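You operate a simulated robot arm through the tools that you are given. There is no shell and no other tool. Be economical: measure what you need, move in short steps, check, and stop when the job is done.

You are at the controls of a simulated two-armed robot. One attempt, no reset.

TASK
Take the bent sample labelled "26" from the top of the green side table and put it on top of the low white box. Take the blue brush and leave it on the low shelf of the green side table. Put the short channel marked "57" from the clear end of the blank table on the top of the near bench and the short channel labelled "29" on the top of the big blanks. Any order will do.

Only the result counts: the job must be done as asked and must still hold three seconds after the hand-in. Knocking over, shifting, dropping, spilling or breaking anything else fails it.

THE ROBOT
Two 6-joint arms with two-finger grippers on one trunk, on a base that drives. Base frame: it is fixed to the floor where the robot stands at the start and does not move with it; the origin is under the middle of the robot, x ahead of it, y to its left, z up; the surface under the hand at the start is at about z = 0.8. Units: m, rad, N and s.
The left shoulder is at the start at [0.07, 0.148, 1.382], the right one opposite. With the tool pointing down near the work surface each hand reaches from about 0.26 to 0.52 m from the robot's upright axis, wherever it stands, measured 20 degrees to its own side. Places, roughly: low shelf of the green side table [0.6, 0.1, 0.4]; short channel [1.25, -5.5, 0.75]; top of the big blanks [2, -5.3, 0.9]; top of the near bench [2, -6.9, 0.8]. Payload 2.69 kg a hand.
The TCP of each hand is the grasp point between the finger pads, 0.02 m short of the fingertips. In the tool frame z runs along the fingers and y along their closing line. The gripper opens to 0.1 m. The gripper's body begins 0.063 m behind the TCP.
Orientation is told as [roll, pitch, yaw] about the base's x, y, z axes, in that order, counted from this pose: with the fingers straight down and closing along the base's y, the tool's x points along the base's -x, its y along +y and its z along -z.

THE INTERFACE
- The arms move only by the tool jog_arm. It takes "left_steps", "right_steps" or both (then of equal length, played together; a hand with none holds still); each is a list of rows, each a list of 7 numbers: the shift along the tool's x, y, z in m, then the turn, a rotation vector about the tool's x, y, z in rad, then the gripper command, from -1 (fully open) to 1 (shut), values between in proportion. In form: [[x, y, z, ax, ay, az, claw], ...]. A call has 1 to 12 rows; each row shifts and turns the commanded pose from where the row before left it, along the tool's axes as they then stand. Each row takes 0.2 s and may step no farther than 0.05 m and 0.15 rad from the row before; otherwise, or with a gripper value out of range, the whole call is refused. Where a pose cannot be reached the arm comes as near as it can. A force on the tool above 40 N (or 10 N above the force at the start of the call, whichever is more), or a blocked arm, ends the call early, and 0.2 s more pass. The fingers move at their own pace (about 0.045 m/s each) and stop on an object; they squeeze with about 40 N. The grip force told is the motor's: it shows also when the fingers shut on nothing. Time passes only in rows, and 0.2 s behind the last, so rows that do not move let the fingers close. The reply holds the time, the measured pose of the TCP, the force on the tool along the base axes, the opening and the grip force, in the units named above and with some noise, with the torque about the TCP (base axes, N m) and any sound that the robot's microphone picked up.
- Cameras (640 x 400 px; columns grow to the right, rows downward): "scene" is now at [0.1237, 0.0118, 1.5948]; the picture's right is [0.25, -0.97, 0.00], its down [-0.80, -0.21, -0.56] and it looks along [0.54, 0.14, -0.83] (base axes); focal length 275 px, centre (320, 200). "left" rides on the left gripper at [0.07, 0.019, -0.099] in its tool frame; the picture's right is [-0.26, 0.97, 0.00], its down [-0.75, -0.20, -0.63] and it looks along [-0.61, -0.16, 0.78] (tool axes); focal length 230 px, centre (320, 200). "right" rides on the right gripper at [0.07, -0.019, -0.099] in its tool frame; the picture's right is [0.26, 0.97, 0.00], its down [-0.75, 0.20, -0.63] and it looks along [-0.61, 0.16, 0.78] (tool axes); focal length 230 px, centre (320, 200). There is no depth. A picture from a camera that has moved, and an enlarged one, comes with that camera's place and axes in the base frame and with its lens. The place of the scene camera against the robot may be out by one fixed shift of up to 0.025 m in any direction.
- get_image(camera): a new picture of that camera. The clock stands still meanwhile.
- move_column(by): slides the trunk up (or, below 0, down) by that many m; the arms and the scene camera ride with it, the base frame stays. It gives what a move gives, with no picture.
- base_move(legs): drives the robot by 1 to 6 legs, each [ahead, turn to the left] in m and rad, along the robot's own axes; the way and the turn of a leg run together, so that a leg with both is an arc; at most 1.5 m and 3.142 rad a leg. The arms and the cameras ride along, it lands a little off, and it stops where it bumps. It gives what a move gives.
- pan_tilt(pan, tilt): turns the head with the scene camera to pan (to the left, within 1.501 rad either way) and tilt (down, from -0.506 to 1.204), counted from straight ahead of the robot. It gives what a move gives.
- zoom(camera, box): a new picture of the part [left, top, right, bottom] of that camera's present view, enlarged. The clock stands still meanwhile.
- job_done(): hands the job in; it is judged then, once.

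Go step by step. Nothing tells you exact positions but the pictures and the camera data: compare them with the known pose of the tool, close in by small moves and look again before you grip or let go. The budget is 165 turns and 138 pictures, counting those below and the enlarged ones. Unless the task says otherwise, let go and move clear before handing in.

The tools are called after "Emit:" by a JSON object that holds its "name" and its "arguments". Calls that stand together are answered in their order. jog_arm: Moves the arms, as the interface text tells. Its arguments: {"type":"object","properties":{"left_steps":{"type":"array"},"right_steps":{"type":"array"}},"required":[]} The other tools are called the same way: move_column (by) slides the trunk up or down; base_move (legs) drives the base; pan_tilt (pan, tilt) turns the head that bears the scene camera; get_image (camera) takes a picture; zoom (camera, box) takes an enlarged picture of a part of a camera's view; job_done () hands the job in.

At the start:

```text
t: 0.0
left_tool_pos: [0.4848, 0.2073, 1.0137]
left_tcp_rot: [-0.001, 0.001, 0.0]
left_ft_force: [-0.3, -0.6, -0.1]
left_torque: [0.02, -0.03, 0.02]
left_width: 0.1001
left_grasp_force: 0.0
right_tool_pos: [0.4969, -0.1775, 1.0136]
right_tcp_rot: [0.0, 0.001, 0.0]
right_ft_force: [-0.7, 0.3, 0.0]
right_torque: [0.0, 0.02, -0.02]
right_width: 0.1
right_grasp_force: 0.1
trunk travel left (down, up): [-0.94, 0.0]
robot x, y, heading: [0.0009, 0.0026, -0.002]
head pan, tilt: [0.253, 0.981]
```

scene: 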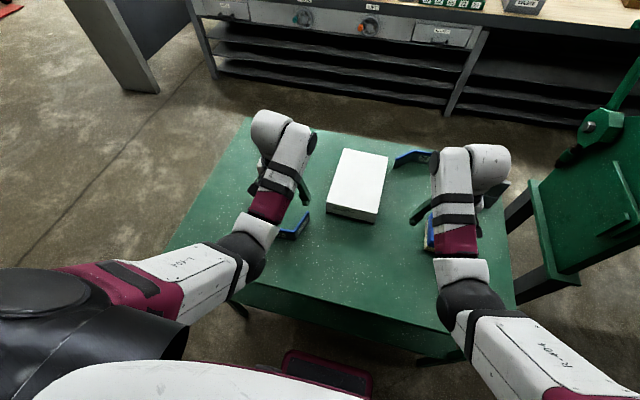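
right: 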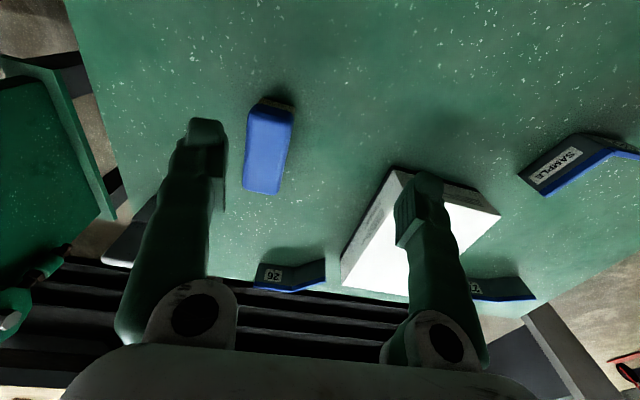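
left: 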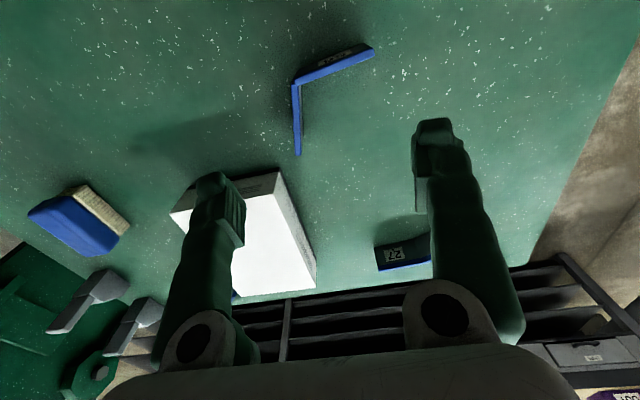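

I see the green table with a white box, bent samples "26", "27" and "SAMPLE", and the blue brush. First I'll look closer and around.

Emit:
{"name": "zoom", "arguments": {"camera": "scene", "box": [160, 100, 520, 325]}}

Emit:
{"name": "zoom", "arguments": {"camera": "right", "box": [220, 80, 540, 320]}}

Emit:
{"name": "pan_tilt", "arguments": {"pan": 0.0, "tilt": 0.5}}

Emit:
{"name": "get_image", "arguments": {"camera": "scene"}}

```text
1.78 times, centred on (340, 212) of scene
camera zoom: at [0.1237, 0.0118, 1.5948], right [0.25, -0.97, 0.0], down [-0.8, -0.21, -0.56], along [0.54, 0.14, -0.83], focal length 489 px, centre (284, 178)
```

zoom: 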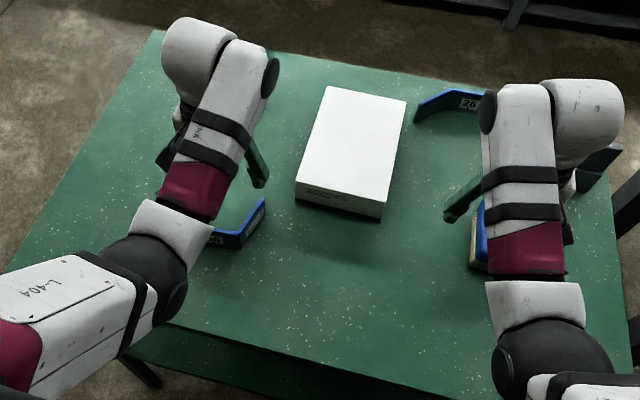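

```text
1.67 times, centred on (380, 200) of right
camera zoom: at [0.4277, -0.1971, 1.1129], right [-0.26, 0.97, 0.0], down [0.75, 0.2, 0.63], along [0.61, 0.16, -0.78], focal length 384 px, centre (220, 200)
```

zoom: 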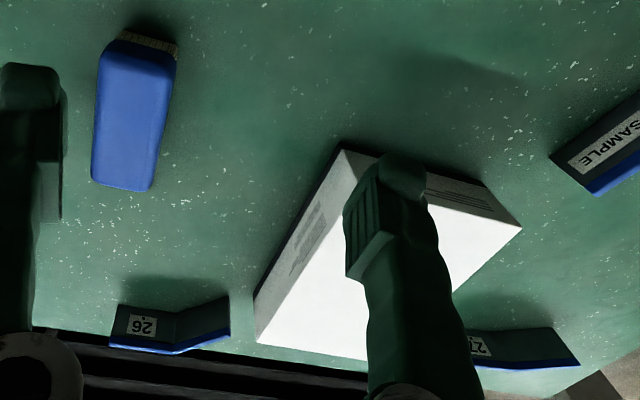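

```text
t: 0.9
left_tool_pos: [0.4856, 0.2075, 1.0147]
left_tcp_rot: [0.0, -0.001, 0.0]
left_ft_force: [0.2, -0.2, -0.3]
left_torque: [0.0, -0.01, -0.04]
left_width: 0.1
left_grasp_force: 0.1
right_tool_pos: [0.4968, -0.1773, 1.0138]
right_tcp_rot: [-0.001, 0.001, 0.001]
right_ft_force: [0.2, -0.9, -0.2]
right_torque: [0.01, 0.04, 0.0]
right_width: 0.0998
right_grasp_force: 0.2
trunk travel left (down, up): [-0.94, 0.0]
robot x, y, heading: [0.0005, -0.0007, -0.001]
head pan, tilt: [0.0, 0.499]
```

```text
132 pictures are left
camera scene: at [0.146, -0.0058, 1.6344], right [0.0, -1.0, 0.0], down [-0.48, 0.0, -0.88], along [0.88, 0.0, -0.48], focal length 275 px, centre (320, 200)
```

scene: 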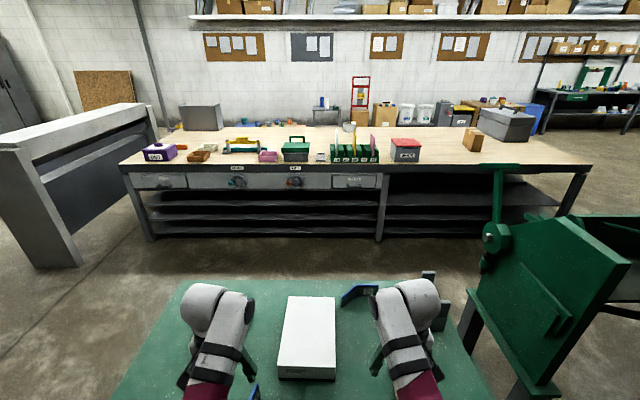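

The brush looks to lie at about [0.59, -0.23], the box at [0.68, 0.03] and "26" at [0.9, -0.14]. I'll take the brush first: trunk down slightly, and the right hand over it.

Emit:
{"name": "move_column", "arguments": {"by": -0.1}}

Emit:
{"name": "jog_arm", "arguments": {"right_steps": [[-0.03, -0.017, 0, 0, 0, 0, -1], [-0.03, -0.017, 0, 0, 0, 0, -1], [-0.03, -0.017, 0, 0, 0, 0, -1], [0, 0, 0, 0, 0, 0, -1]]}}

Emit:
{"name": "get_image", "arguments": {"camera": "right"}}

Emit:
{"name": "pan_tilt", "arguments": {"pan": -0.2, "tilt": 1.0}}

Emit:
{"name": "get_image", "arguments": {"camera": "scene"}}

```text
t: 2.2
left_tool_pos: [0.4847, 0.208, 0.9146]
left_tcp_rot: [-0.001, 0.0, 0.001]
left_ft_force: [-0.5, -0.2, 0.1]
left_torque: [0.0, 0.0, -0.04]
left_width: 0.0999
left_grasp_force: 0.1
right_tool_pos: [0.496, -0.1783, 0.9143]
right_tcp_rot: [0.001, 0.0, 0.0]
right_ft_force: [-1.2, -0.1, -0.5]
right_torque: [0.0, 0.01, 0.02]
right_width: 0.1
right_grasp_force: 0.1
trunk travel left (down, up): [-0.84, 0.1]
robot x, y, heading: [0.0014, -0.0004, 0.004]
head pan, tilt: [0.0, 0.499]
```

```text
t: 3.2
left_tool_pos: [0.4849, 0.2075, 0.9145]
left_tcp_rot: [0.001, -0.001, -0.002]
left_ft_force: [-0.6, -0.1, -0.1]
left_torque: [-0.01, 0.0, 0.0]
left_width: 0.1002
left_grasp_force: 0.1
right_tool_pos: [0.5865, -0.2297, 0.9148]
right_tcp_rot: [-0.001, -0.003, 0.0]
right_ft_force: [-0.6, -0.2, 0.2]
right_torque: [0.0, -0.02, -0.03]
right_width: 0.1
right_grasp_force: 0.0
trunk travel left (down, up): [-0.84, 0.1]
robot x, y, heading: [0.0004, 0.0009, 0.001]
head pan, tilt: [0.0, 0.499]
```

```text
131 pictures are left
camera right: at [0.5178, -0.2483, 1.0133], right [-0.26, 0.97, 0.0], down [0.75, 0.2, 0.63], along [0.61, 0.16, -0.78], focal length 230 px, centre (320, 200)
```

right: 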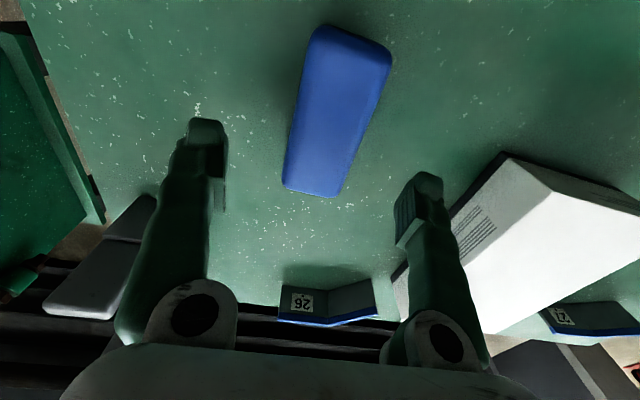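

```text
t: 4.2
left_tool_pos: [0.4848, 0.207, 0.9142]
left_tcp_rot: [0.0, -0.001, -0.001]
left_ft_force: [-0.6, -0.2, -0.5]
left_torque: [0.0, -0.02, 0.0]
left_width: 0.1001
left_grasp_force: 0.0
right_tool_pos: [0.5857, -0.2303, 0.9134]
right_tcp_rot: [0.001, 0.0, 0.0]
right_ft_force: [-0.1, 0.2, 0.9]
right_torque: [0.01, -0.02, 0.0]
right_width: 0.1001
right_grasp_force: 0.0
trunk travel left (down, up): [-0.84, 0.1]
robot x, y, heading: [0.0014, -0.0005, 0.0]
head pan, tilt: [-0.201, 1.0]
```

```text
130 pictures are left
camera scene: at [0.1235, -0.0197, 1.4935], right [-0.2, -0.98, 0.0], down [-0.82, 0.17, -0.54], along [0.53, -0.11, -0.84], focal length 275 px, centre (320, 200)
```

scene: 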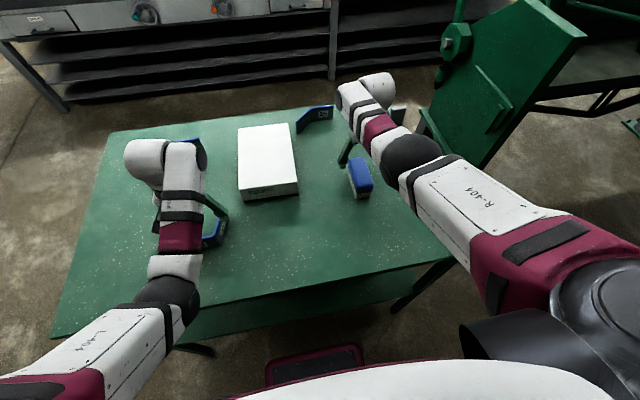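

The right hand reaches the brush, which spans about x 0.52–0.645 and y −0.248–−0.195. I'll tilt the hand forward about 50° so the brush can later go flat under the table top.

Emit:
{"name": "jog_arm", "arguments": {"right_steps": [[0, 0.007, 0, 0, -0.145, 0, -1], [0, 0, 0, 0, -0.145, 0, -1], [0, 0, 0, 0, -0.145, 0, -1], [0, 0, 0, 0, -0.145, 0, -1], [0, 0, 0, 0, -0.145, 0, -1], [0, 0, 0, 0, -0.145, 0, -1], [0, 0, 0, 0, 0, 0, -1]]}}

Emit:
{"name": "get_image", "arguments": {"camera": "right"}}

Emit:
{"name": "zoom", "arguments": {"camera": "scene", "box": [200, 60, 460, 240]}}

```text
t: 5.8
left_tool_pos: [0.4845, 0.2061, 0.9145]
left_tcp_rot: [0.001, 0.0, 0.001]
left_ft_force: [-0.2, 0.1, 0.0]
left_torque: [0.0, 0.05, 0.02]
left_width: 0.1003
left_grasp_force: 0.1
right_tool_pos: [0.5865, -0.2218, 0.914]
right_tcp_rot: [0.0, -0.871, 0.001]
right_ft_force: [0.5, -0.1, -1.1]
right_torque: [0.03, -0.01, 0.02]
right_width: 0.1001
right_grasp_force: 0.0
trunk travel left (down, up): [-0.84, 0.1]
robot x, y, heading: [0.0007, 0.0016, -0.003]
head pan, tilt: [-0.201, 1.0]
```

```text
129 pictures are left
camera right: at [0.4665, -0.241, 0.9241], right [-0.17, 0.97, -0.2], down [0.0, 0.2, 0.98], along [0.99, 0.16, -0.03], focal length 230 px, centre (320, 200)
```

right: 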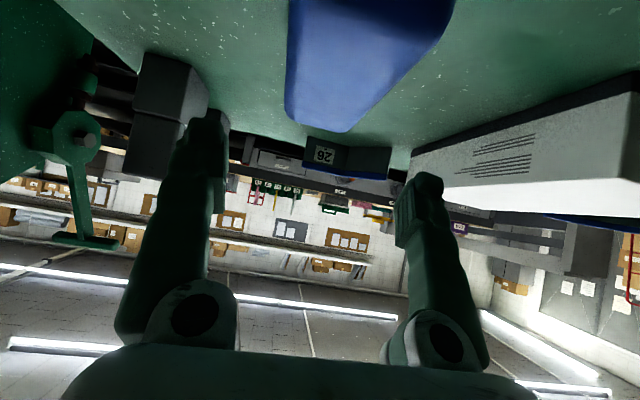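

```text
2.22 times, centred on (330, 150) of scene
camera zoom: at [0.1236, -0.0198, 1.4934], right [-0.2, -0.98, 0.0], down [-0.82, 0.17, -0.54], along [0.53, -0.11, -0.84], focal length 611 px, centre (298, 311)
```

zoom: 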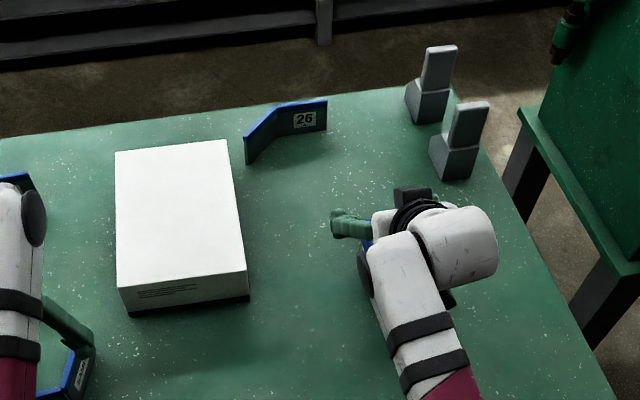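

The brush top is near z 0.865. I'll go down to grip it at about z 0.845, then look.

Emit:
{"name": "jog_arm", "arguments": {"right_steps": [[0.0193, -0.001, 0.0128, 0, 0, 0, -1], [0.0193, -0.001, 0.0128, 0, 0, 0, -1], [0.0193, -0.001, 0.0128, 0, 0, 0, -1], [0, 0, 0, 0, 0, 0, -1]]}}

Emit:
{"name": "get_image", "arguments": {"camera": "right"}}

Emit:
{"name": "get_image", "arguments": {"camera": "left"}}

```text
t: 6.8
left_tool_pos: [0.4841, 0.2075, 0.9141]
left_tcp_rot: [-0.001, -0.001, -0.001]
left_ft_force: [-0.2, 0.3, -0.1]
left_torque: [0.01, 0.01, 0.0]
left_width: 0.1
left_grasp_force: 0.1
right_tool_pos: [0.5768, -0.2254, 0.8444]
right_tcp_rot: [0.0, -0.871, 0.001]
right_ft_force: [-0.4, -0.2, 0.2]
right_torque: [-0.01, 0.01, 0.0]
right_width: 0.1002
right_grasp_force: 0.1
trunk travel left (down, up): [-0.84, 0.1]
robot x, y, heading: [-0.0016, 0.0039, 0.004]
head pan, tilt: [-0.201, 1.0]
```

```text
127 pictures are left
camera right: at [0.4583, -0.2444, 0.8546], right [-0.17, 0.97, -0.2], down [0.0, 0.2, 0.98], along [0.99, 0.16, -0.04], focal length 230 px, centre (320, 200)
```

right: 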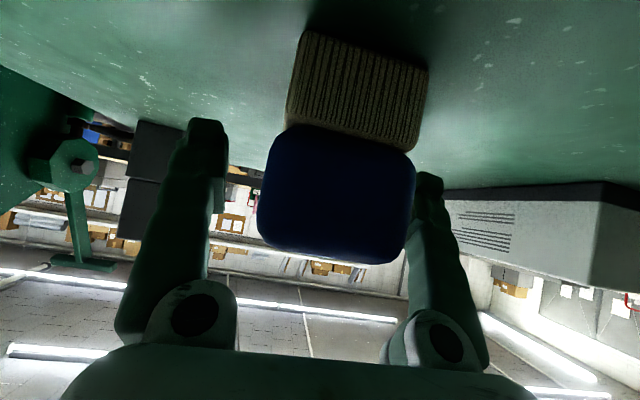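

```text
126 pictures are left
camera left: at [0.4152, 0.2259, 1.0125], right [0.26, 0.97, 0.0], down [0.75, -0.2, 0.63], along [0.61, -0.16, -0.78], focal length 230 px, centre (320, 200)
```

left: 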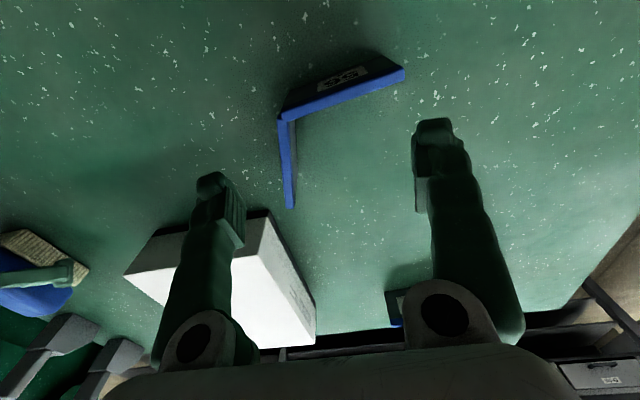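

The brush sits between the fingers: blue body about z 0.832–0.868, bristles below. I'll grip it and lift.

Emit:
{"name": "jog_arm", "arguments": {"right_steps": [[0, 0, 0, 0, 0, 0, 1], [0, 0, 0, 0, 0, 0, 1], [0, 0, 0, 0, 0, 0, 1], [0, 0, 0, 0, 0, 0, 1], [0, 0, 0, 0, 0, 0, 1]]}}

Emit:
{"name": "jog_arm", "arguments": {"right_steps": [[-0.023, 0, -0.0194, 0, 0, 0, 1], [-0.023, 0, -0.0194, 0, 0, 0, 1], [-0.023, 0, -0.0194, 0, 0, 0, 1], [-0.023, 0, -0.0194, 0, 0, 0, 1], [0, 0, 0, 0, 0, 0, 1]]}}

Emit:
{"name": "get_image", "arguments": {"camera": "scene"}}

```text
t: 8.0
left_tool_pos: [0.4843, 0.2079, 0.9144]
left_tcp_rot: [-0.001, 0.0, 0.0]
left_ft_force: [-0.1, 0.3, -0.8]
left_torque: [0.01, -0.01, 0.01]
left_width: 0.0997
left_grasp_force: 0.1
right_tool_pos: [0.5776, -0.2241, 0.8445]
right_tcp_rot: [0.0, -0.872, 0.0]
right_ft_force: [0.7, -0.4, 0.1]
right_torque: [-0.03, 0.03, 0.02]
right_width: 0.0488
right_grasp_force: 40.4
trunk travel left (down, up): [-0.84, 0.1]
robot x, y, heading: [-0.0003, 0.0005, -0.005]
head pan, tilt: [-0.201, 1.0]
```

```text
t: 9.2
left_tool_pos: [0.4854, 0.2069, 0.9134]
left_tcp_rot: [0.0, -0.001, 0.0]
left_ft_force: [0.1, 0.2, -0.5]
left_torque: [0.02, -0.03, 0.01]
left_width: 0.1
left_grasp_force: 0.0
right_tool_pos: [0.5773, -0.2245, 0.9645]
right_tcp_rot: [-0.001, -0.869, 0.0]
right_ft_force: [-0.2, -0.1, 1.3]
right_torque: [0.01, 0.01, 0.01]
right_width: 0.0002
right_grasp_force: 29.3
trunk travel left (down, up): [-0.84, 0.1]
robot x, y, heading: [0.0023, 0.0022, -0.004]
head pan, tilt: [-0.201, 1.0]
```

```text
125 pictures are left
camera scene: at [0.1233, -0.0199, 1.4934], right [-0.2, -0.98, 0.0], down [-0.82, 0.17, -0.54], along [0.53, -0.11, -0.84], focal length 275 px, centre (320, 200)
```

scene: 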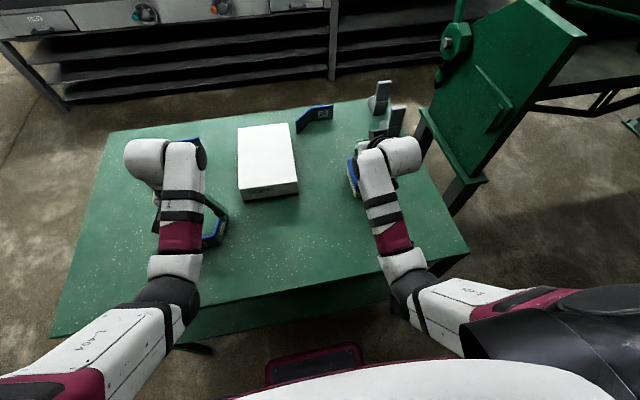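

The brush slipped out: the width is now 0. I'll open and look at where it lies.

Emit:
{"name": "jog_arm", "arguments": {"right_steps": [[0, 0, 0, 0, 0.145, 0, -1], [0, 0, 0, 0, 0.145, 0, -1], [0, 0, 0, 0, 0.145, 0, -1], [0, 0, 0, 0, 0, 0, -1], [0, 0, 0, 0, 0, 0, -1], [0, 0, 0, 0, 0, 0, -1]]}}

Emit:
{"name": "get_image", "arguments": {"camera": "right"}}

Emit:
{"name": "zoom", "arguments": {"camera": "scene", "box": [290, 90, 470, 220]}}

```text
t: 10.6
left_tool_pos: [0.4853, 0.2069, 0.9131]
left_tcp_rot: [0.001, 0.001, 0.001]
left_ft_force: [-0.3, 0.2, 0.5]
left_torque: [-0.02, 0.05, 0.01]
left_width: 0.0999
left_grasp_force: 0.0
right_tool_pos: [0.5782, -0.225, 0.9654]
right_tcp_rot: [0.001, -0.436, 0.0]
right_ft_force: [0.0, 0.2, -0.4]
right_torque: [0.02, -0.02, -0.01]
right_width: 0.1002
right_grasp_force: 0.1
trunk travel left (down, up): [-0.84, 0.1]
robot x, y, heading: [-0.0007, -0.0038, -0.001]
head pan, tilt: [-0.201, 1.0]
```

```text
124 pictures are left
camera right: at [0.4746, -0.2442, 1.0253], right [-0.23, 0.97, -0.11], down [0.42, 0.2, 0.89], along [0.88, 0.16, -0.45], focal length 230 px, centre (320, 200)
```

right: 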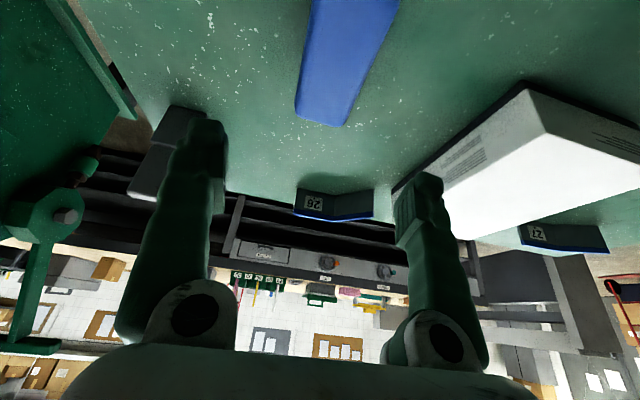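

```text
3.08 times, centred on (380, 155) of scene
camera zoom: at [0.1236, -0.0198, 1.4934], right [-0.2, -0.98, 0.0], down [-0.82, 0.17, -0.54], along [0.53, -0.11, -0.84], focal length 846 px, centre (135, 338)
```

zoom: 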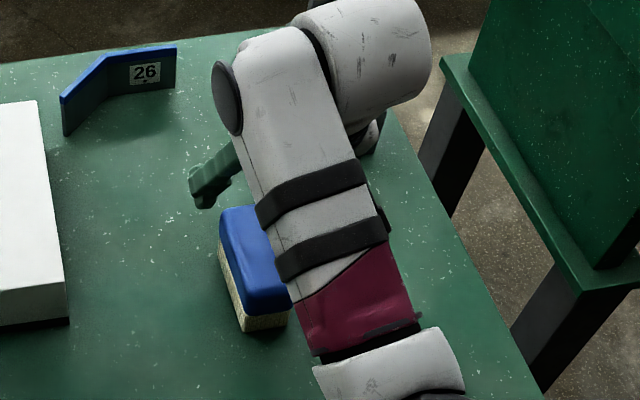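

The brush hardly moved. I'll grip again lower, to take in the bristle block too, with less tilt, and then lift slowly.

Emit:
{"name": "jog_arm", "arguments": {"right_steps": [[0, 0, 0, 0, -0.082, 0, -1], [0, 0, 0, 0, -0.082, 0, -1], [0.0161, 0, 0.0217, 0, 0, 0, -1], [0.0161, 0, 0.0217, 0, 0, 0, -1], [0.0161, 0, 0.0217, 0, 0, 0, -1], [0.0161, 0, 0.0217, 0, 0, 0, -1], [0.0161, 0, 0.0217, 0, 0, 0, -1], [0, 0, 0, 0, 0, 0, -1]]}}

Emit:
{"name": "get_image", "arguments": {"camera": "right"}}

```text
t: 12.4
left_tool_pos: [0.4843, 0.2076, 0.9134]
left_tcp_rot: [-0.002, -0.001, 0.001]
left_ft_force: [0.9, 0.4, 0.1]
left_torque: [0.03, -0.04, 0.03]
left_width: 0.1
left_grasp_force: 0.0
right_tool_pos: [0.5739, -0.224, 0.8294]
right_tcp_rot: [0.0, -0.599, 0.0]
right_ft_force: [-0.6, 0.2, 0.2]
right_torque: [0.0, 0.0, 0.02]
right_width: 0.0997
right_grasp_force: 0.1
trunk travel left (down, up): [-0.84, 0.1]
robot x, y, heading: [-0.0019, 0.0014, 0.002]
head pan, tilt: [-0.201, 1.0]
```

```text
122 pictures are left
camera right: at [0.4607, -0.2433, 0.8723], right [-0.21, 0.97, -0.14], down [0.26, 0.2, 0.94], along [0.94, 0.16, -0.3], focal length 230 px, centre (320, 200)
```

right: 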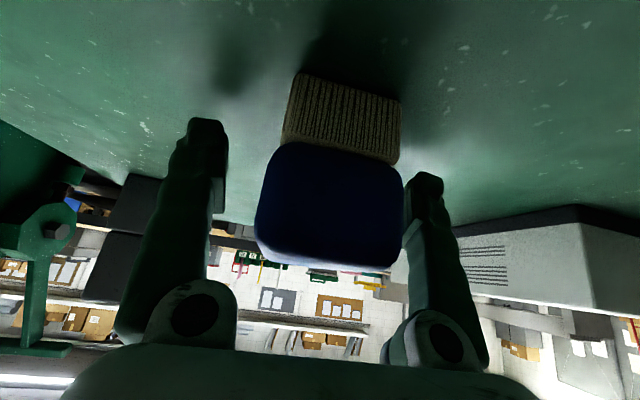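

Emit:
{"name": "jog_arm", "arguments": {"right_steps": [[0, 0, 0, 0, 0, 0, 1], [0, 0, 0, 0, 0, 0, 1], [0, 0, 0, 0, 0, 0, 1], [0, 0, 0, 0, 0, 0, 1], [0, 0, 0, 0, 0, 0, 1], [0, 0, 0, 0, 0, 0, 1]]}}

Emit:
{"name": "jog_arm", "arguments": {"right_steps": [[-0.0028, 0, -0.0041, 0, 0, 0, 1], [-0.0028, 0, -0.0041, 0, 0, 0, 1], [-0.0028, 0, -0.0041, 0, 0, 0, 1], [-0.0028, 0, -0.0041, 0, 0, 0, 1], [0, 0, 0, 0, 0, 0, 1]]}}

Emit:
{"name": "get_image", "arguments": {"camera": "right"}}

```text
t: 13.8
left_tool_pos: [0.4837, 0.2069, 0.9135]
left_tcp_rot: [0.0, -0.001, -0.001]
left_ft_force: [-0.2, 0.8, 0.5]
left_torque: [-0.03, -0.02, 0.02]
left_width: 0.1
left_grasp_force: 0.1
right_tool_pos: [0.5732, -0.2248, 0.829]
right_tcp_rot: [-0.001, -0.598, 0.0]
right_ft_force: [1.4, 0.8, 0.2]
right_torque: [-0.01, -0.03, 0.01]
right_width: 0.0454
right_grasp_force: 40.0
trunk travel left (down, up): [-0.84, 0.1]
robot x, y, heading: [-0.0024, -0.0023, -0.003]
head pan, tilt: [-0.201, 1.0]
```

```text
t: 15.0
left_tool_pos: [0.485, 0.2062, 0.9132]
left_tcp_rot: [0.0, 0.002, 0.001]
left_ft_force: [-0.3, -0.2, 0.5]
left_torque: [0.01, -0.04, 0.01]
left_width: 0.1003
left_grasp_force: 0.1
right_tool_pos: [0.5735, -0.2247, 0.85]
right_tcp_rot: [-0.001, -0.599, -0.002]
right_ft_force: [0.2, 1.1, -1.3]
right_torque: [-0.01, 0.02, -0.04]
right_width: 0.0454
right_grasp_force: 39.9
trunk travel left (down, up): [-0.84, 0.1]
robot x, y, heading: [0.0021, 0.0031, -0.001]
head pan, tilt: [-0.201, 1.0]
```

```text
121 pictures are left
camera right: at [0.4608, -0.2439, 0.8922], right [-0.21, 0.97, -0.15], down [0.27, 0.2, 0.94], along [0.94, 0.16, -0.3], focal length 230 px, centre (320, 200)
```

right: 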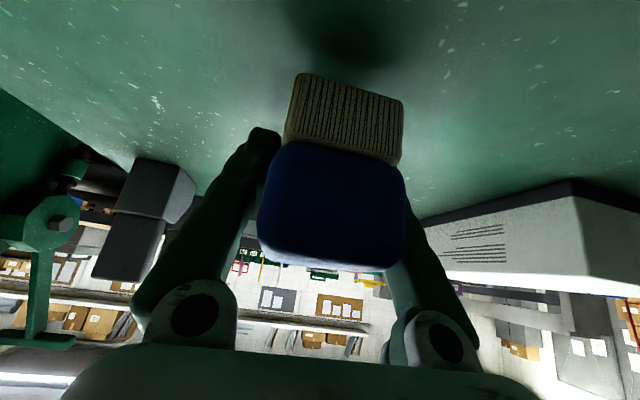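

The brush is held this time (it rose with the hand, width 0.045). I'll lift it more, back off, and look at the low shelf.

Emit:
{"name": "jog_arm", "arguments": {"right_steps": [[-0.0056, 0, -0.0082, 0, 0, 0, 1], [-0.0056, 0, -0.0082, 0, 0, 0, 1], [-0.0056, 0, -0.0082, 0, 0, 0, 1], [-0.0056, 0, -0.0082, 0, 0, 0, 1], [-0.0056, 0, -0.0082, 0, 0, 0, 1], [-0.0056, 0, -0.0082, 0, 0, 0, 1], [-0.0056, 0, -0.0082, 0, 0, 0, 1], [-0.0056, 0, -0.0082, 0, 0, 0, 1], [0, 0, 0, 0, 0, 0, 1]]}}

Emit:
{"name": "base_move", "arguments": {"legs": [[-0.7, 0]]}}

Emit:
{"name": "pan_tilt", "arguments": {"pan": 0.0, "tilt": 0.7}}

Emit:
{"name": "get_image", "arguments": {"camera": "scene"}}

Emit:
{"name": "get_image", "arguments": {"camera": "right"}}

```text
t: 17.0
left_tool_pos: [0.4839, 0.2067, 0.913]
left_tcp_rot: [-0.001, 0.0, 0.001]
left_ft_force: [0.5, 0.3, 0.8]
left_torque: [0.03, 0.0, -0.01]
left_width: 0.1001
left_grasp_force: 0.1
right_tool_pos: [0.573, -0.2251, 0.9294]
right_tcp_rot: [0.0, -0.599, 0.0]
right_ft_force: [-0.3, 0.8, -1.5]
right_torque: [-0.02, 0.0, -0.01]
right_width: 0.0451
right_grasp_force: 40.4
trunk travel left (down, up): [-0.84, 0.1]
robot x, y, heading: [-0.0028, 0.0008, -0.0]
head pan, tilt: [-0.201, 1.0]
```

```text
t: 20.8
left_tool_pos: [-0.2126, 0.2069, 0.9151]
left_tcp_rot: [0.0, 0.001, 0.004]
left_ft_force: [-0.4, 0.9, -0.2]
left_torque: [0.0, 0.0, 0.0]
left_width: 0.1001
left_grasp_force: 0.1
right_tool_pos: [-0.1225, -0.2241, 0.9287]
right_tcp_rot: [0.001, -0.6, 0.003]
right_ft_force: [0.6, -0.1, -1.0]
right_torque: [0.0, 0.04, 0.02]
right_width: 0.0456
right_grasp_force: 39.8
trunk travel left (down, up): [-0.84, 0.1]
robot x, y, heading: [-0.7012, -0.0006, 0.003]
head pan, tilt: [-0.201, 1.0]
```

```text
t: 21.6
left_tool_pos: [-0.214, 0.2059, 0.914]
left_tcp_rot: [0.001, 0.0, 0.004]
left_ft_force: [0.1, 0.0, 0.7]
left_torque: [0.03, 0.05, -0.02]
left_width: 0.1001
left_grasp_force: 0.1
right_tool_pos: [-0.1242, -0.2246, 0.9299]
right_tcp_rot: [0.0, -0.599, 0.005]
right_ft_force: [0.2, -0.2, -2.0]
right_torque: [-0.01, -0.05, 0.0]
right_width: 0.0451
right_grasp_force: 39.9
trunk travel left (down, up): [-0.84, 0.1]
robot x, y, heading: [-0.6953, 0.003, 0.002]
head pan, tilt: [0.0, 0.7]
```

```text
120 pictures are left
camera scene: at [-0.5576, -0.0069, 1.5167], right [0.0, -1.0, 0.0], down [-0.64, 0.0, -0.76], along [0.76, 0.0, -0.64], focal length 275 px, centre (320, 200)
```

scene: 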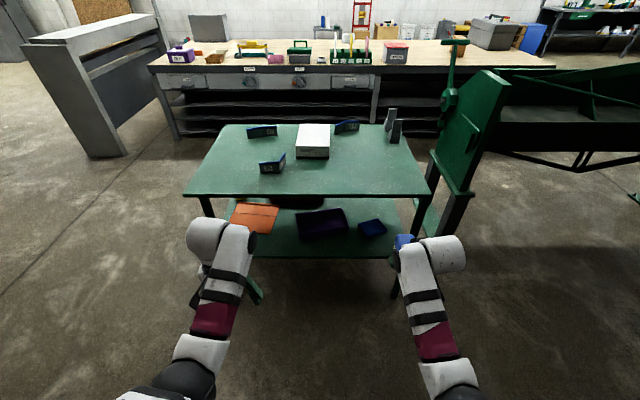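

```text
119 pictures are left
camera right: at [-0.236, -0.2437, 0.9718], right [-0.22, 0.97, -0.15], down [0.26, 0.2, 0.94], along [0.94, 0.17, -0.3], focal length 230 px, centre (320, 200)
```

right: 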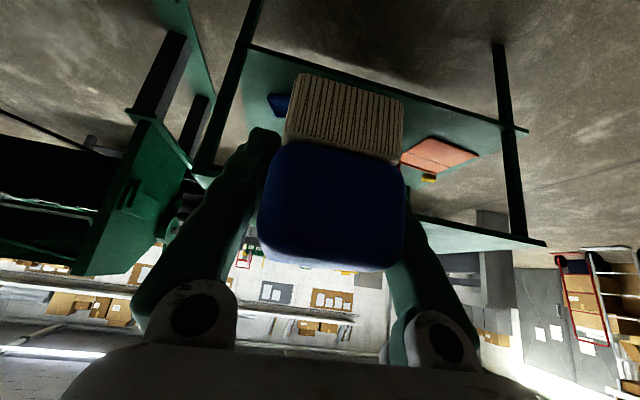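

The low shelf is open at the front, with an orange item, a dark tray and a small blue thing on it. I'll enlarge it to find free space.

Emit:
{"name": "zoom", "arguments": {"camera": "scene", "box": [180, 180, 440, 300]}}

Emit:
{"name": "move_column", "arguments": {"by": -0.45}}

Emit:
{"name": "pan_tilt", "arguments": {"pan": 0.0, "tilt": 0.5}}

Emit:
{"name": "get_image", "arguments": {"camera": "scene"}}

```text
2.46 times, centred on (310, 240) of scene
camera zoom: at [-0.5576, -0.0069, 1.5167], right [0.0, -1.0, 0.0], down [-0.64, 0.0, -0.76], along [0.76, 0.0, -0.64], focal length 676 px, centre (345, 102)
```

zoom: 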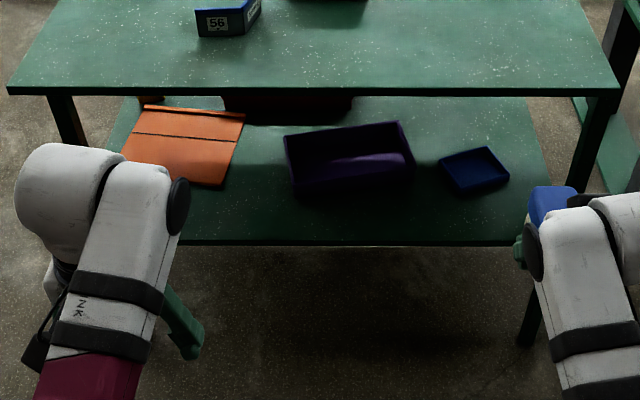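

```text
refused: -0.45 is not a number from -0.4 to 0.4
```

```text
t: 22.3
left_tool_pos: [-0.2144, 0.207, 0.9139]
left_tcp_rot: [-0.002, 0.0, 0.004]
left_ft_force: [0.0, 0.2, -0.4]
left_torque: [0.01, 0.02, 0.0]
left_width: 0.1
left_grasp_force: 0.1
right_tool_pos: [-0.1236, -0.2233, 0.9294]
right_tcp_rot: [-0.001, -0.599, 0.003]
right_ft_force: [0.9, 0.3, -1.0]
right_torque: [0.01, 0.02, 0.0]
right_width: 0.0453
right_grasp_force: 40.1
trunk travel left (down, up): [-0.84, 0.1]
robot x, y, heading: [-0.6951, -0.0002, 0.001]
head pan, tilt: [0.0, 0.499]
```

```text
117 pictures are left
camera scene: at [-0.5511, -0.0069, 1.5344], right [0.0, -1.0, 0.0], down [-0.48, 0.0, -0.88], along [0.88, 0.0, -0.48], focal length 275 px, centre (320, 200)
```

scene: 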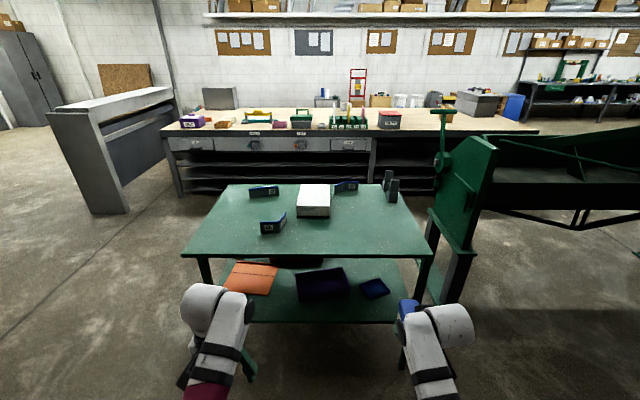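

"26" is the far-right sample (the near one is 56). I'll set the brush in the front gap of the shelf near y 0.19. I'll retract the left arm, then shift the robot sideways and lower the trunk.

Emit:
{"name": "jog_arm", "arguments": {"left_steps": [[0.015, 0, -0.04, 0, 0, 0, -1], [0.015, 0, -0.04, 0, 0, 0, -1], [0.015, 0, -0.04, 0, 0, 0, -1], [0.015, 0, -0.04, 0, 0, 0, -1], [0.015, 0, -0.04, 0, 0, 0, -1], [0.015, 0, -0.04, 0, 0, 0, -1]]}}

Emit:
{"name": "base_move", "arguments": {"legs": [[0, 1.571], [0.41, 0], [0, -1.571]]}}

Emit:
{"name": "move_column", "arguments": {"by": -0.35}}

Emit:
{"name": "pan_tilt", "arguments": {"pan": -0.25, "tilt": 0.6}}

Emit:
{"name": "get_image", "arguments": {"camera": "scene"}}

```text
t: 23.7
left_tool_pos: [-0.1549, 0.1923, 0.9811]
left_tcp_rot: [0.0, 0.001, 0.003]
left_ft_force: [1.0, 0.3, 0.5]
left_torque: [0.03, 0.04, 0.0]
left_width: 0.1002
left_grasp_force: 0.1
left hand out of reach, approached as far as the arm can: row 1, 2, 3, 4, 5, 6
right_tool_pos: [-0.123, -0.2237, 0.9283]
right_tcp_rot: [0.0, -0.598, 0.004]
right_ft_force: [-0.2, -0.4, -1.8]
right_torque: [0.02, 0.04, 0.02]
right_width: 0.0454
right_grasp_force: 40.0
trunk travel left (down, up): [-0.84, 0.1]
robot x, y, heading: [-0.6966, 0.0007, 0.002]
head pan, tilt: [0.0, 0.499]
```

```text
t: 32.0
left_tool_pos: [-0.5277, 0.9636, 0.9807]
left_tcp_rot: [-0.001, 0.0, 0.938]
left_ft_force: [0.1, -0.8, -0.8]
left_torque: [-0.03, -0.03, -0.01]
left_width: 0.1
left_grasp_force: 0.0
right_tool_pos: [-0.1766, 0.7388, 0.928]
right_tcp_rot: [0.003, -0.596, 0.937]
right_ft_force: [-0.4, -0.7, -1.2]
right_torque: [0.01, 0.01, 0.02]
right_width: 0.0453
right_grasp_force: 39.6
trunk travel left (down, up): [-0.84, 0.1]
robot x, y, heading: [-0.6987, 0.4104, 0.946]
head pan, tilt: [0.0, 0.499]
stopped in leg 3: the robot was blocked; the commanded pose is now the measured one
```

```text
t: 35.4
left_tool_pos: [-0.5288, 0.963, 0.6314]
left_tcp_rot: [0.001, -0.002, 0.937]
left_ft_force: [0.5, -0.2, 0.2]
left_torque: [-0.03, 0.03, 0.0]
left_width: 0.1002
left_grasp_force: 0.1
right_tool_pos: [-0.1765, 0.739, 0.5782]
right_tcp_rot: [-0.001, -0.596, 0.936]
right_ft_force: [0.3, -0.5, -1.2]
right_torque: [-0.03, 0.04, -0.01]
right_width: 0.0453
right_grasp_force: 39.7
trunk travel left (down, up): [-0.49, 0.45]
robot x, y, heading: [-0.6976, 0.4124, 0.944]
head pan, tilt: [0.0, 0.499]
```

```text
t: 36.2
left_tool_pos: [-0.5283, 0.9631, 0.6306]
left_tcp_rot: [-0.003, -0.002, 0.936]
left_ft_force: [-0.6, -0.7, 0.5]
left_torque: [0.0, 0.0, 0.0]
left_width: 0.1002
left_grasp_force: 0.1
right_tool_pos: [-0.176, 0.7385, 0.5783]
right_tcp_rot: [-0.002, -0.595, 0.936]
right_ft_force: [0.6, -0.8, -1.2]
right_torque: [0.0, 0.03, 0.01]
right_width: 0.0453
right_grasp_force: 40.3
trunk travel left (down, up): [-0.49, 0.45]
robot x, y, heading: [-0.6965, 0.4076, 0.944]
head pan, tilt: [-0.25, 0.6]
```

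```text
116 pictures are left
camera scene: at [-0.5946, 0.5026, 1.1754], right [0.64, -0.77, 0.0], down [-0.43, -0.36, -0.82], along [0.63, 0.53, -0.57], focal length 275 px, centre (320, 200)
```

scene: 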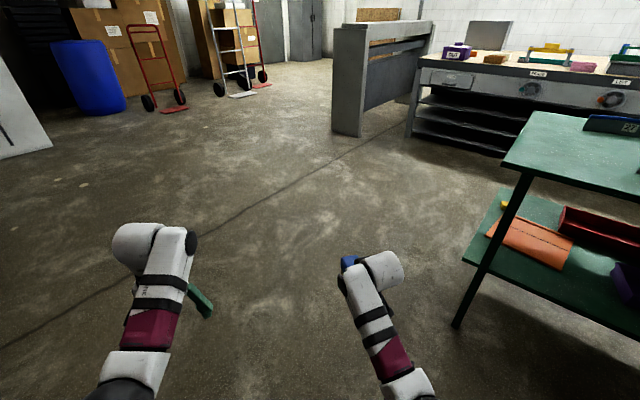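

The turn back was blocked at heading 0.944, so I'll look to both sides to see what the base touched.

Emit:
{"name": "pan_tilt", "arguments": {"pan": 1.5, "tilt": 0.8}}

Emit:
{"name": "get_image", "arguments": {"camera": "scene"}}

Emit:
{"name": "pan_tilt", "arguments": {"pan": -1.5, "tilt": 0.8}}

Emit:
{"name": "get_image", "arguments": {"camera": "scene"}}

```text
t: 38.0
left_tool_pos: [-0.5289, 0.963, 0.6315]
left_tcp_rot: [0.0, -0.001, 0.935]
left_ft_force: [-0.2, 0.3, 0.4]
left_torque: [-0.02, 0.0, -0.01]
left_width: 0.1
left_grasp_force: 0.1
right_tool_pos: [-0.1759, 0.7383, 0.578]
right_tcp_rot: [0.0, -0.596, 0.935]
right_ft_force: [0.3, 0.2, -1.2]
right_torque: [0.0, 0.03, -0.03]
right_width: 0.0452
right_grasp_force: 40.0
trunk travel left (down, up): [-0.49, 0.45]
robot x, y, heading: [-0.7013, 0.4115, 0.937]
head pan, tilt: [1.499, 0.799]
```

```text
115 pictures are left
camera scene: at [-0.7243, 0.4982, 1.1586], right [0.65, 0.76, 0.0], down [0.55, -0.46, -0.7], along [-0.53, 0.45, -0.72], focal length 275 px, centre (320, 200)
```

scene: 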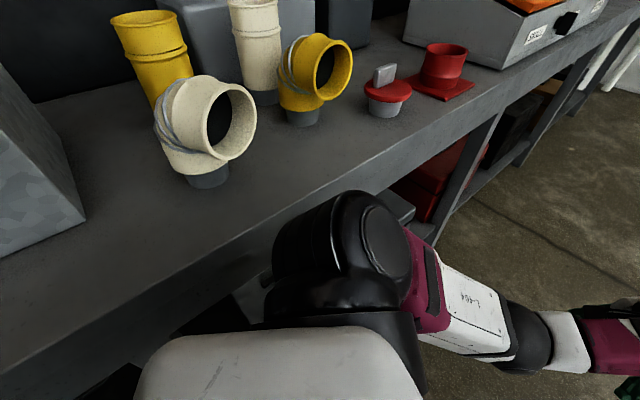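

```text
t: 40.6
left_tool_pos: [-0.5286, 0.9629, 0.6314]
left_tcp_rot: [0.0, 0.0, 0.936]
left_ft_force: [-0.6, -0.1, 0.6]
left_torque: [-0.02, -0.01, 0.03]
left_width: 0.1001
left_grasp_force: 0.0
right_tool_pos: [-0.1764, 0.7394, 0.5779]
right_tcp_rot: [0.0, -0.597, 0.935]
right_ft_force: [-0.4, -0.3, -1.8]
right_torque: [-0.02, -0.02, 0.02]
right_width: 0.0454
right_grasp_force: 40.0
trunk travel left (down, up): [-0.49, 0.45]
robot x, y, heading: [-0.6975, 0.4134, 0.948]
head pan, tilt: [-1.499, 0.799]
```

```text
114 pictures are left
camera scene: at [-0.5942, 0.4035, 1.1585], right [-0.53, -0.85, 0.0], down [-0.61, 0.38, -0.7], along [0.59, -0.37, -0.72], focal length 275 px, centre (320, 200)
```

scene: 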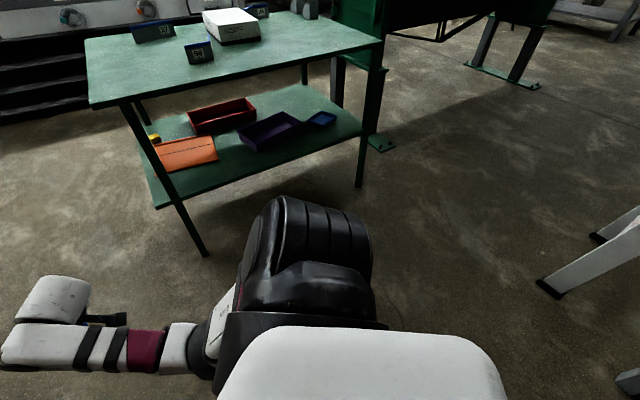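

A bench stands about 0.25 m behind; the rear touched it. I'll drive clear, then turn back in line with the shelf.

Emit:
{"name": "base_move", "arguments": {"legs": [[0.22, 0], [0, -1.84], [0.22, 0], [0, 0.9]]}}

Emit:
{"name": "pan_tilt", "arguments": {"pan": -0.25, "tilt": 0.6}}

Emit:
{"name": "get_image", "arguments": {"camera": "scene"}}

```text
t: 50.2
left_tool_pos: [0.1147, 0.6126, 0.6308]
left_tcp_rot: [0.0, -0.002, 0.011]
left_ft_force: [0.4, -0.3, -1.0]
left_torque: [0.02, -0.02, 0.01]
left_width: 0.1
left_grasp_force: 0.2
right_tool_pos: [0.146, 0.1977, 0.5779]
right_tcp_rot: [-0.001, -0.598, 0.011]
right_ft_force: [-0.2, 0.2, -0.8]
right_torque: [0.03, -0.02, 0.02]
right_width: 0.0453
right_grasp_force: 39.7
trunk travel left (down, up): [-0.49, 0.45]
robot x, y, heading: [-0.4307, 0.4136, 0.017]
head pan, tilt: [-1.499, 0.799]
```

```text
t: 51.7
left_tool_pos: [0.1136, 0.6116, 0.6322]
left_tcp_rot: [0.001, 0.0, 0.01]
left_ft_force: [0.3, 0.4, 0.2]
left_torque: [0.02, -0.01, 0.04]
left_width: 0.1
left_grasp_force: 0.0
right_tool_pos: [0.146, 0.1964, 0.5788]
right_tcp_rot: [0.001, -0.596, 0.009]
right_ft_force: [0.1, 0.2, -1.8]
right_torque: [0.02, 0.0, 0.03]
right_width: 0.0453
right_grasp_force: 39.9
trunk travel left (down, up): [-0.49, 0.45]
robot x, y, heading: [-0.4279, 0.4168, 0.012]
head pan, tilt: [-0.25, 0.6]
```

```text
113 pictures are left
camera scene: at [-0.2878, 0.3899, 1.1754], right [-0.23, -0.97, 0.0], down [-0.55, 0.13, -0.82], along [0.8, -0.19, -0.57], focal length 275 px, centre (320, 200)
```

scene: 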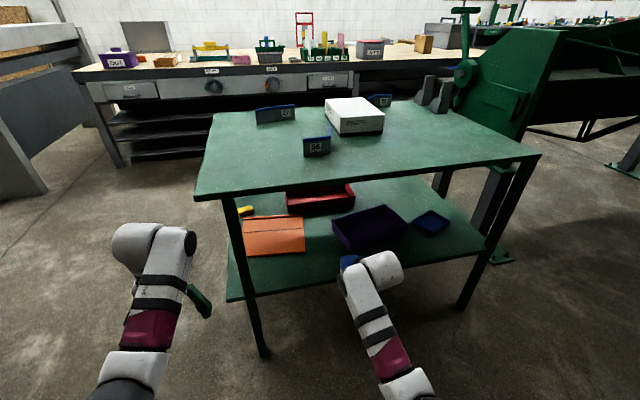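

The free gap on the shelf is y 0.11–0.27, right ahead of the brush. I'll pull the left arm outward so it clears the table corner, lower a little and creep in.

Emit:
{"name": "jog_arm", "arguments": {"left_steps": [[0.03, 0.03, 0, 0, 0, 0, -1], [0.03, 0.03, 0, 0, 0, 0, -1], [0.03, 0.03, 0, 0, 0, 0, -1], [0.03, 0.03, 0, 0, 0, 0, -1], [0.03, 0.03, 0, 0, 0, 0, -1]]}}

Emit:
{"name": "move_column", "arguments": {"by": -0.11}}

Emit:
{"name": "base_move", "arguments": {"legs": [[0.1, 0]]}}

Emit:
{"name": "get_image", "arguments": {"camera": "scene"}}

Emit:
{"name": "get_image", "arguments": {"camera": "right"}}

```text
t: 52.9
left_tool_pos: [0.0105, 0.7704, 0.574]
left_tcp_rot: [-0.003, -0.003, 0.012]
left_ft_force: [0.3, 0.8, 0.4]
left_torque: [-0.05, 0.0, 0.0]
left_width: 0.1
left_grasp_force: 0.2
left hand out of reach, approached as far as the arm can: row 1, 2, 3, 4, 5
right_tool_pos: [0.1467, 0.1984, 0.5787]
right_tcp_rot: [-0.002, -0.597, 0.011]
right_ft_force: [-0.6, 0.0, -2.0]
right_torque: [-0.05, -0.01, 0.0]
right_width: 0.0453
right_grasp_force: 39.6
trunk travel left (down, up): [-0.49, 0.45]
robot x, y, heading: [-0.4307, 0.4162, 0.014]
head pan, tilt: [-0.25, 0.6]
```

```text
t: 54.3
left_tool_pos: [0.0117, 0.7701, 0.4637]
left_tcp_rot: [0.0, -0.004, 0.011]
left_ft_force: [0.2, 0.1, 0.9]
left_torque: [0.0, -0.01, 0.02]
left_width: 0.1001
left_grasp_force: 0.2
right_tool_pos: [0.1459, 0.1959, 0.4689]
right_tcp_rot: [0.0, -0.597, 0.011]
right_ft_force: [0.2, 0.0, -1.5]
right_torque: [0.01, -0.01, -0.02]
right_width: 0.0455
right_grasp_force: 40.7
trunk travel left (down, up): [-0.38, 0.56]
robot x, y, heading: [-0.4304, 0.4172, 0.018]
head pan, tilt: [-0.25, 0.6]
```

```text
t: 55.4
left_tool_pos: [0.1121, 0.7707, 0.4639]
left_tcp_rot: [0.0, -0.001, 0.011]
left_ft_force: [1.3, 0.2, 0.0]
left_torque: [0.0, 0.04, 0.01]
left_width: 0.0999
left_grasp_force: 0.0
right_tool_pos: [0.2457, 0.1984, 0.4671]
right_tcp_rot: [0.0, -0.595, 0.011]
right_ft_force: [-0.4, 0.7, -1.6]
right_torque: [0.0, 0.02, 0.0]
right_width: 0.0454
right_grasp_force: 39.9
trunk travel left (down, up): [-0.38, 0.56]
robot x, y, heading: [-0.3307, 0.4141, 0.02]
head pan, tilt: [-0.25, 0.6]
```

```text
112 pictures are left
camera scene: at [-0.1874, 0.3916, 1.0652], right [-0.23, -0.97, 0.0], down [-0.55, 0.13, -0.82], along [0.8, -0.19, -0.57], focal length 275 px, centre (320, 200)
```

scene: 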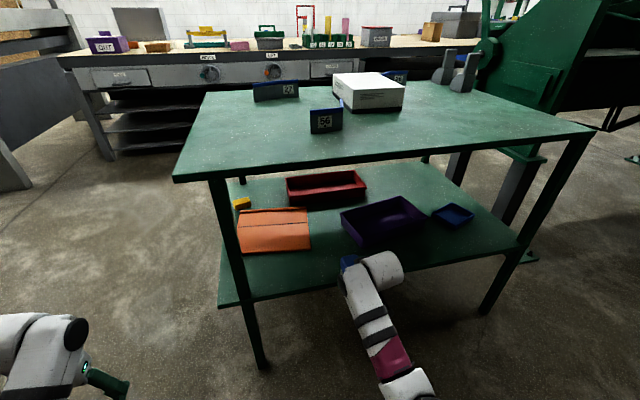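

```text
111 pictures are left
camera right: at [0.1339, 0.1772, 0.5107], right [-0.22, 0.96, -0.14], down [0.27, 0.2, 0.94], along [0.94, 0.17, -0.3], focal length 230 px, centre (320, 200)
```

right: 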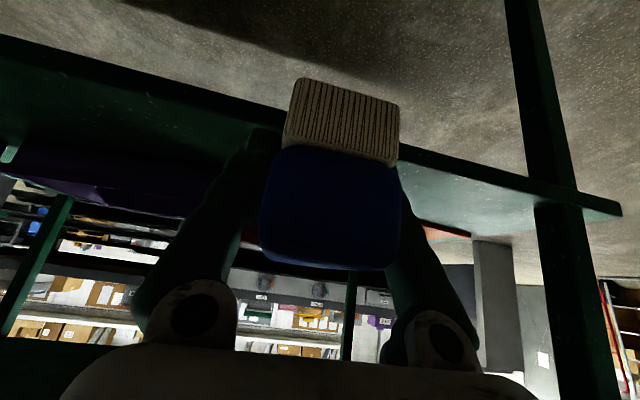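

The shelf surface reads about z 0.39–0.40 and the way in is clear. I'll drive in the last 0.145 m and check.

Emit:
{"name": "base_move", "arguments": {"legs": [[0.145, 0]]}}

Emit:
{"name": "get_image", "arguments": {"camera": "scene"}}

Emit:
{"name": "get_image", "arguments": {"camera": "right"}}

```text
t: 56.8
left_tool_pos: [0.2579, 0.773, 0.463]
left_tcp_rot: [-0.002, -0.002, 0.012]
left_ft_force: [0.8, -0.7, -1.0]
left_torque: [0.02, 0.03, 0.03]
left_width: 0.0996
left_grasp_force: 0.1
right_tool_pos: [0.3912, 0.2001, 0.4675]
right_tcp_rot: [0.002, -0.595, 0.009]
right_ft_force: [-0.6, -0.6, -0.5]
right_torque: [-0.02, 0.0, 0.0]
right_width: 0.0454
right_grasp_force: 39.9
trunk travel left (down, up): [-0.38, 0.56]
robot x, y, heading: [-0.183, 0.4205, 0.021]
head pan, tilt: [-0.25, 0.6]
```

```text
110 pictures are left
camera scene: at [-0.042, 0.3938, 1.0653], right [-0.23, -0.97, 0.0], down [-0.55, 0.13, -0.82], along [0.8, -0.19, -0.57], focal length 275 px, centre (320, 200)
```

scene: 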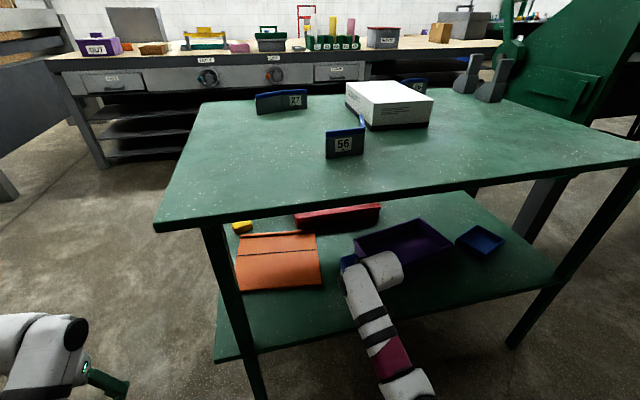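

```text
109 pictures are left
camera right: at [0.2792, 0.179, 0.5107], right [-0.22, 0.96, -0.14], down [0.27, 0.2, 0.94], along [0.94, 0.17, -0.3], focal length 230 px, centre (320, 200)
```

right: 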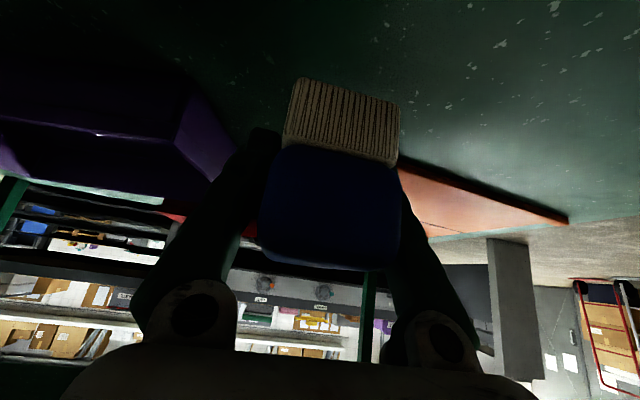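

The brush is over the gap with the purple tray at y<0.12 and the orange item at y>0.27. I'll lower it gently until it touches.

Emit:
{"name": "jog_arm", "arguments": {"right_steps": [[0.0045, 0, 0.0066, 0, 0, 0, 1], [0.0045, 0, 0.0066, 0, 0, 0, 1], [0.0022, 0, 0.0033, 0, 0, 0, 1], [0.0022, 0, 0.0033, 0, 0, 0, 1], [0.0022, 0, 0.0033, 0, 0, 0, 1], [0.0022, 0, 0.0033, 0, 0, 0, 1], [0.0011, 0, 0.0017, 0, 0, 0, 1], [0.0011, 0, 0.0017, 0, 0, 0, 1], [0.0011, 0, 0.0017, 0, 0, 0, 1]]}}

Emit:
{"name": "get_image", "arguments": {"camera": "right"}}

```text
t: 58.8
left_tool_pos: [0.2581, 0.7731, 0.4641]
left_tcp_rot: [0.0, -0.004, 0.01]
left_ft_force: [0.0, 0.0, 0.0]
left_torque: [-0.01, 0.01, 0.01]
left_width: 0.1
left_grasp_force: 0.0
right_tool_pos: [0.3916, 0.199, 0.4305]
right_tcp_rot: [-0.001, -0.596, 0.012]
right_ft_force: [-0.4, -0.1, -0.3]
right_torque: [0.03, -0.01, 0.0]
right_width: 0.0453
right_grasp_force: 39.4
trunk travel left (down, up): [-0.38, 0.56]
robot x, y, heading: [-0.187, 0.4203, 0.013]
head pan, tilt: [-0.25, 0.6]
```

```text
108 pictures are left
camera right: at [0.2791, 0.1791, 0.4734], right [-0.22, 0.96, -0.14], down [0.27, 0.2, 0.94], along [0.94, 0.17, -0.3], focal length 230 px, centre (320, 200)
```

right: 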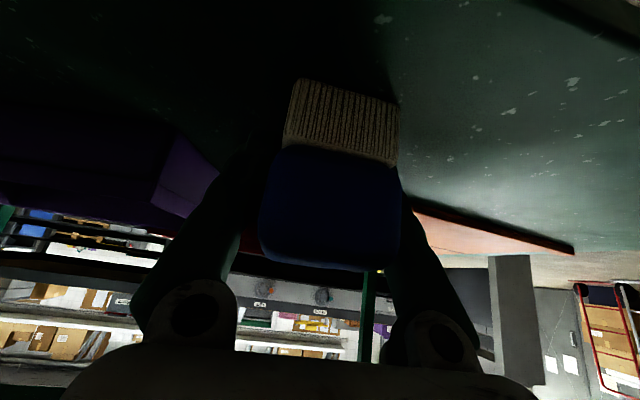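

Emit:
{"name": "jog_arm", "arguments": {"right_steps": [[0.0011, 0, 0.0017, 0, 0, 0, 1], [0.0011, 0, 0.0017, 0, 0, 0, 1], [0.0011, 0, 0.0017, 0, 0, 0, 1]]}}

```text
t: 59.6
left_tool_pos: [0.2559, 0.7728, 0.4659]
left_tcp_rot: [-0.003, -0.008, 0.009]
left_ft_force: [-0.1, 0.7, -0.3]
left_torque: [0.0, 0.0, 0.01]
left_width: 0.1001
left_grasp_force: 0.1
right_tool_pos: [0.3918, 0.1989, 0.43]
right_tcp_rot: [-0.003, -0.606, 0.013]
right_ft_force: [-1.7, -1.9, 23.1]
right_torque: [0.11, 0.77, 0.01]
right_width: 0.0452
right_grasp_force: 39.9
trunk travel left (down, up): [-0.38, 0.56]
robot x, y, heading: [-0.1836, 0.4183, 0.015]
head pan, tilt: [-0.25, 0.6]
```

Contact: the brush is on the shelf. I'll relieve the pressure, open part way, then look.

Emit:
{"name": "jog_arm", "arguments": {"right_steps": [[-0.0011, 0, -0.0017, 0, 0, 0, 1], [-0.0011, 0, -0.0017, 0, 0, 0, 1], [-0.0005, 0, -0.0008, 0, 0, 0, 1], [0, 0, 0, 0, 0, 0, 0], [0, 0, 0, 0, 0, 0, -0.2], [0, 0, 0, 0, 0, 0, -0.5], [0, 0, 0, 0, 0, 0, -0.5]]}}

Emit:
{"name": "get_image", "arguments": {"camera": "right"}}

```text
t: 61.2
left_tool_pos: [0.2585, 0.7734, 0.4642]
left_tcp_rot: [-0.002, -0.003, 0.011]
left_ft_force: [-0.7, -0.5, 0.2]
left_torque: [0.01, -0.03, 0.0]
left_width: 0.0999
left_grasp_force: 0.1
right_tool_pos: [0.3913, 0.1996, 0.4288]
right_tcp_rot: [-0.001, -0.595, 0.009]
right_ft_force: [-0.5, -0.4, -0.4]
right_torque: [0.03, 0.02, -0.01]
right_width: 0.0749
right_grasp_force: 0.0
trunk travel left (down, up): [-0.38, 0.56]
robot x, y, heading: [-0.1855, 0.42, 0.017]
head pan, tilt: [-0.25, 0.6]
```

```text
107 pictures are left
camera right: at [0.2789, 0.1789, 0.4719], right [-0.22, 0.96, -0.14], down [0.27, 0.2, 0.94], along [0.94, 0.17, -0.3], focal length 230 px, centre (320, 200)
```

right: 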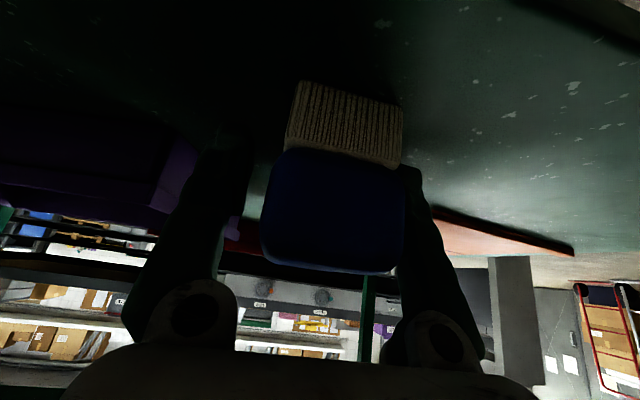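

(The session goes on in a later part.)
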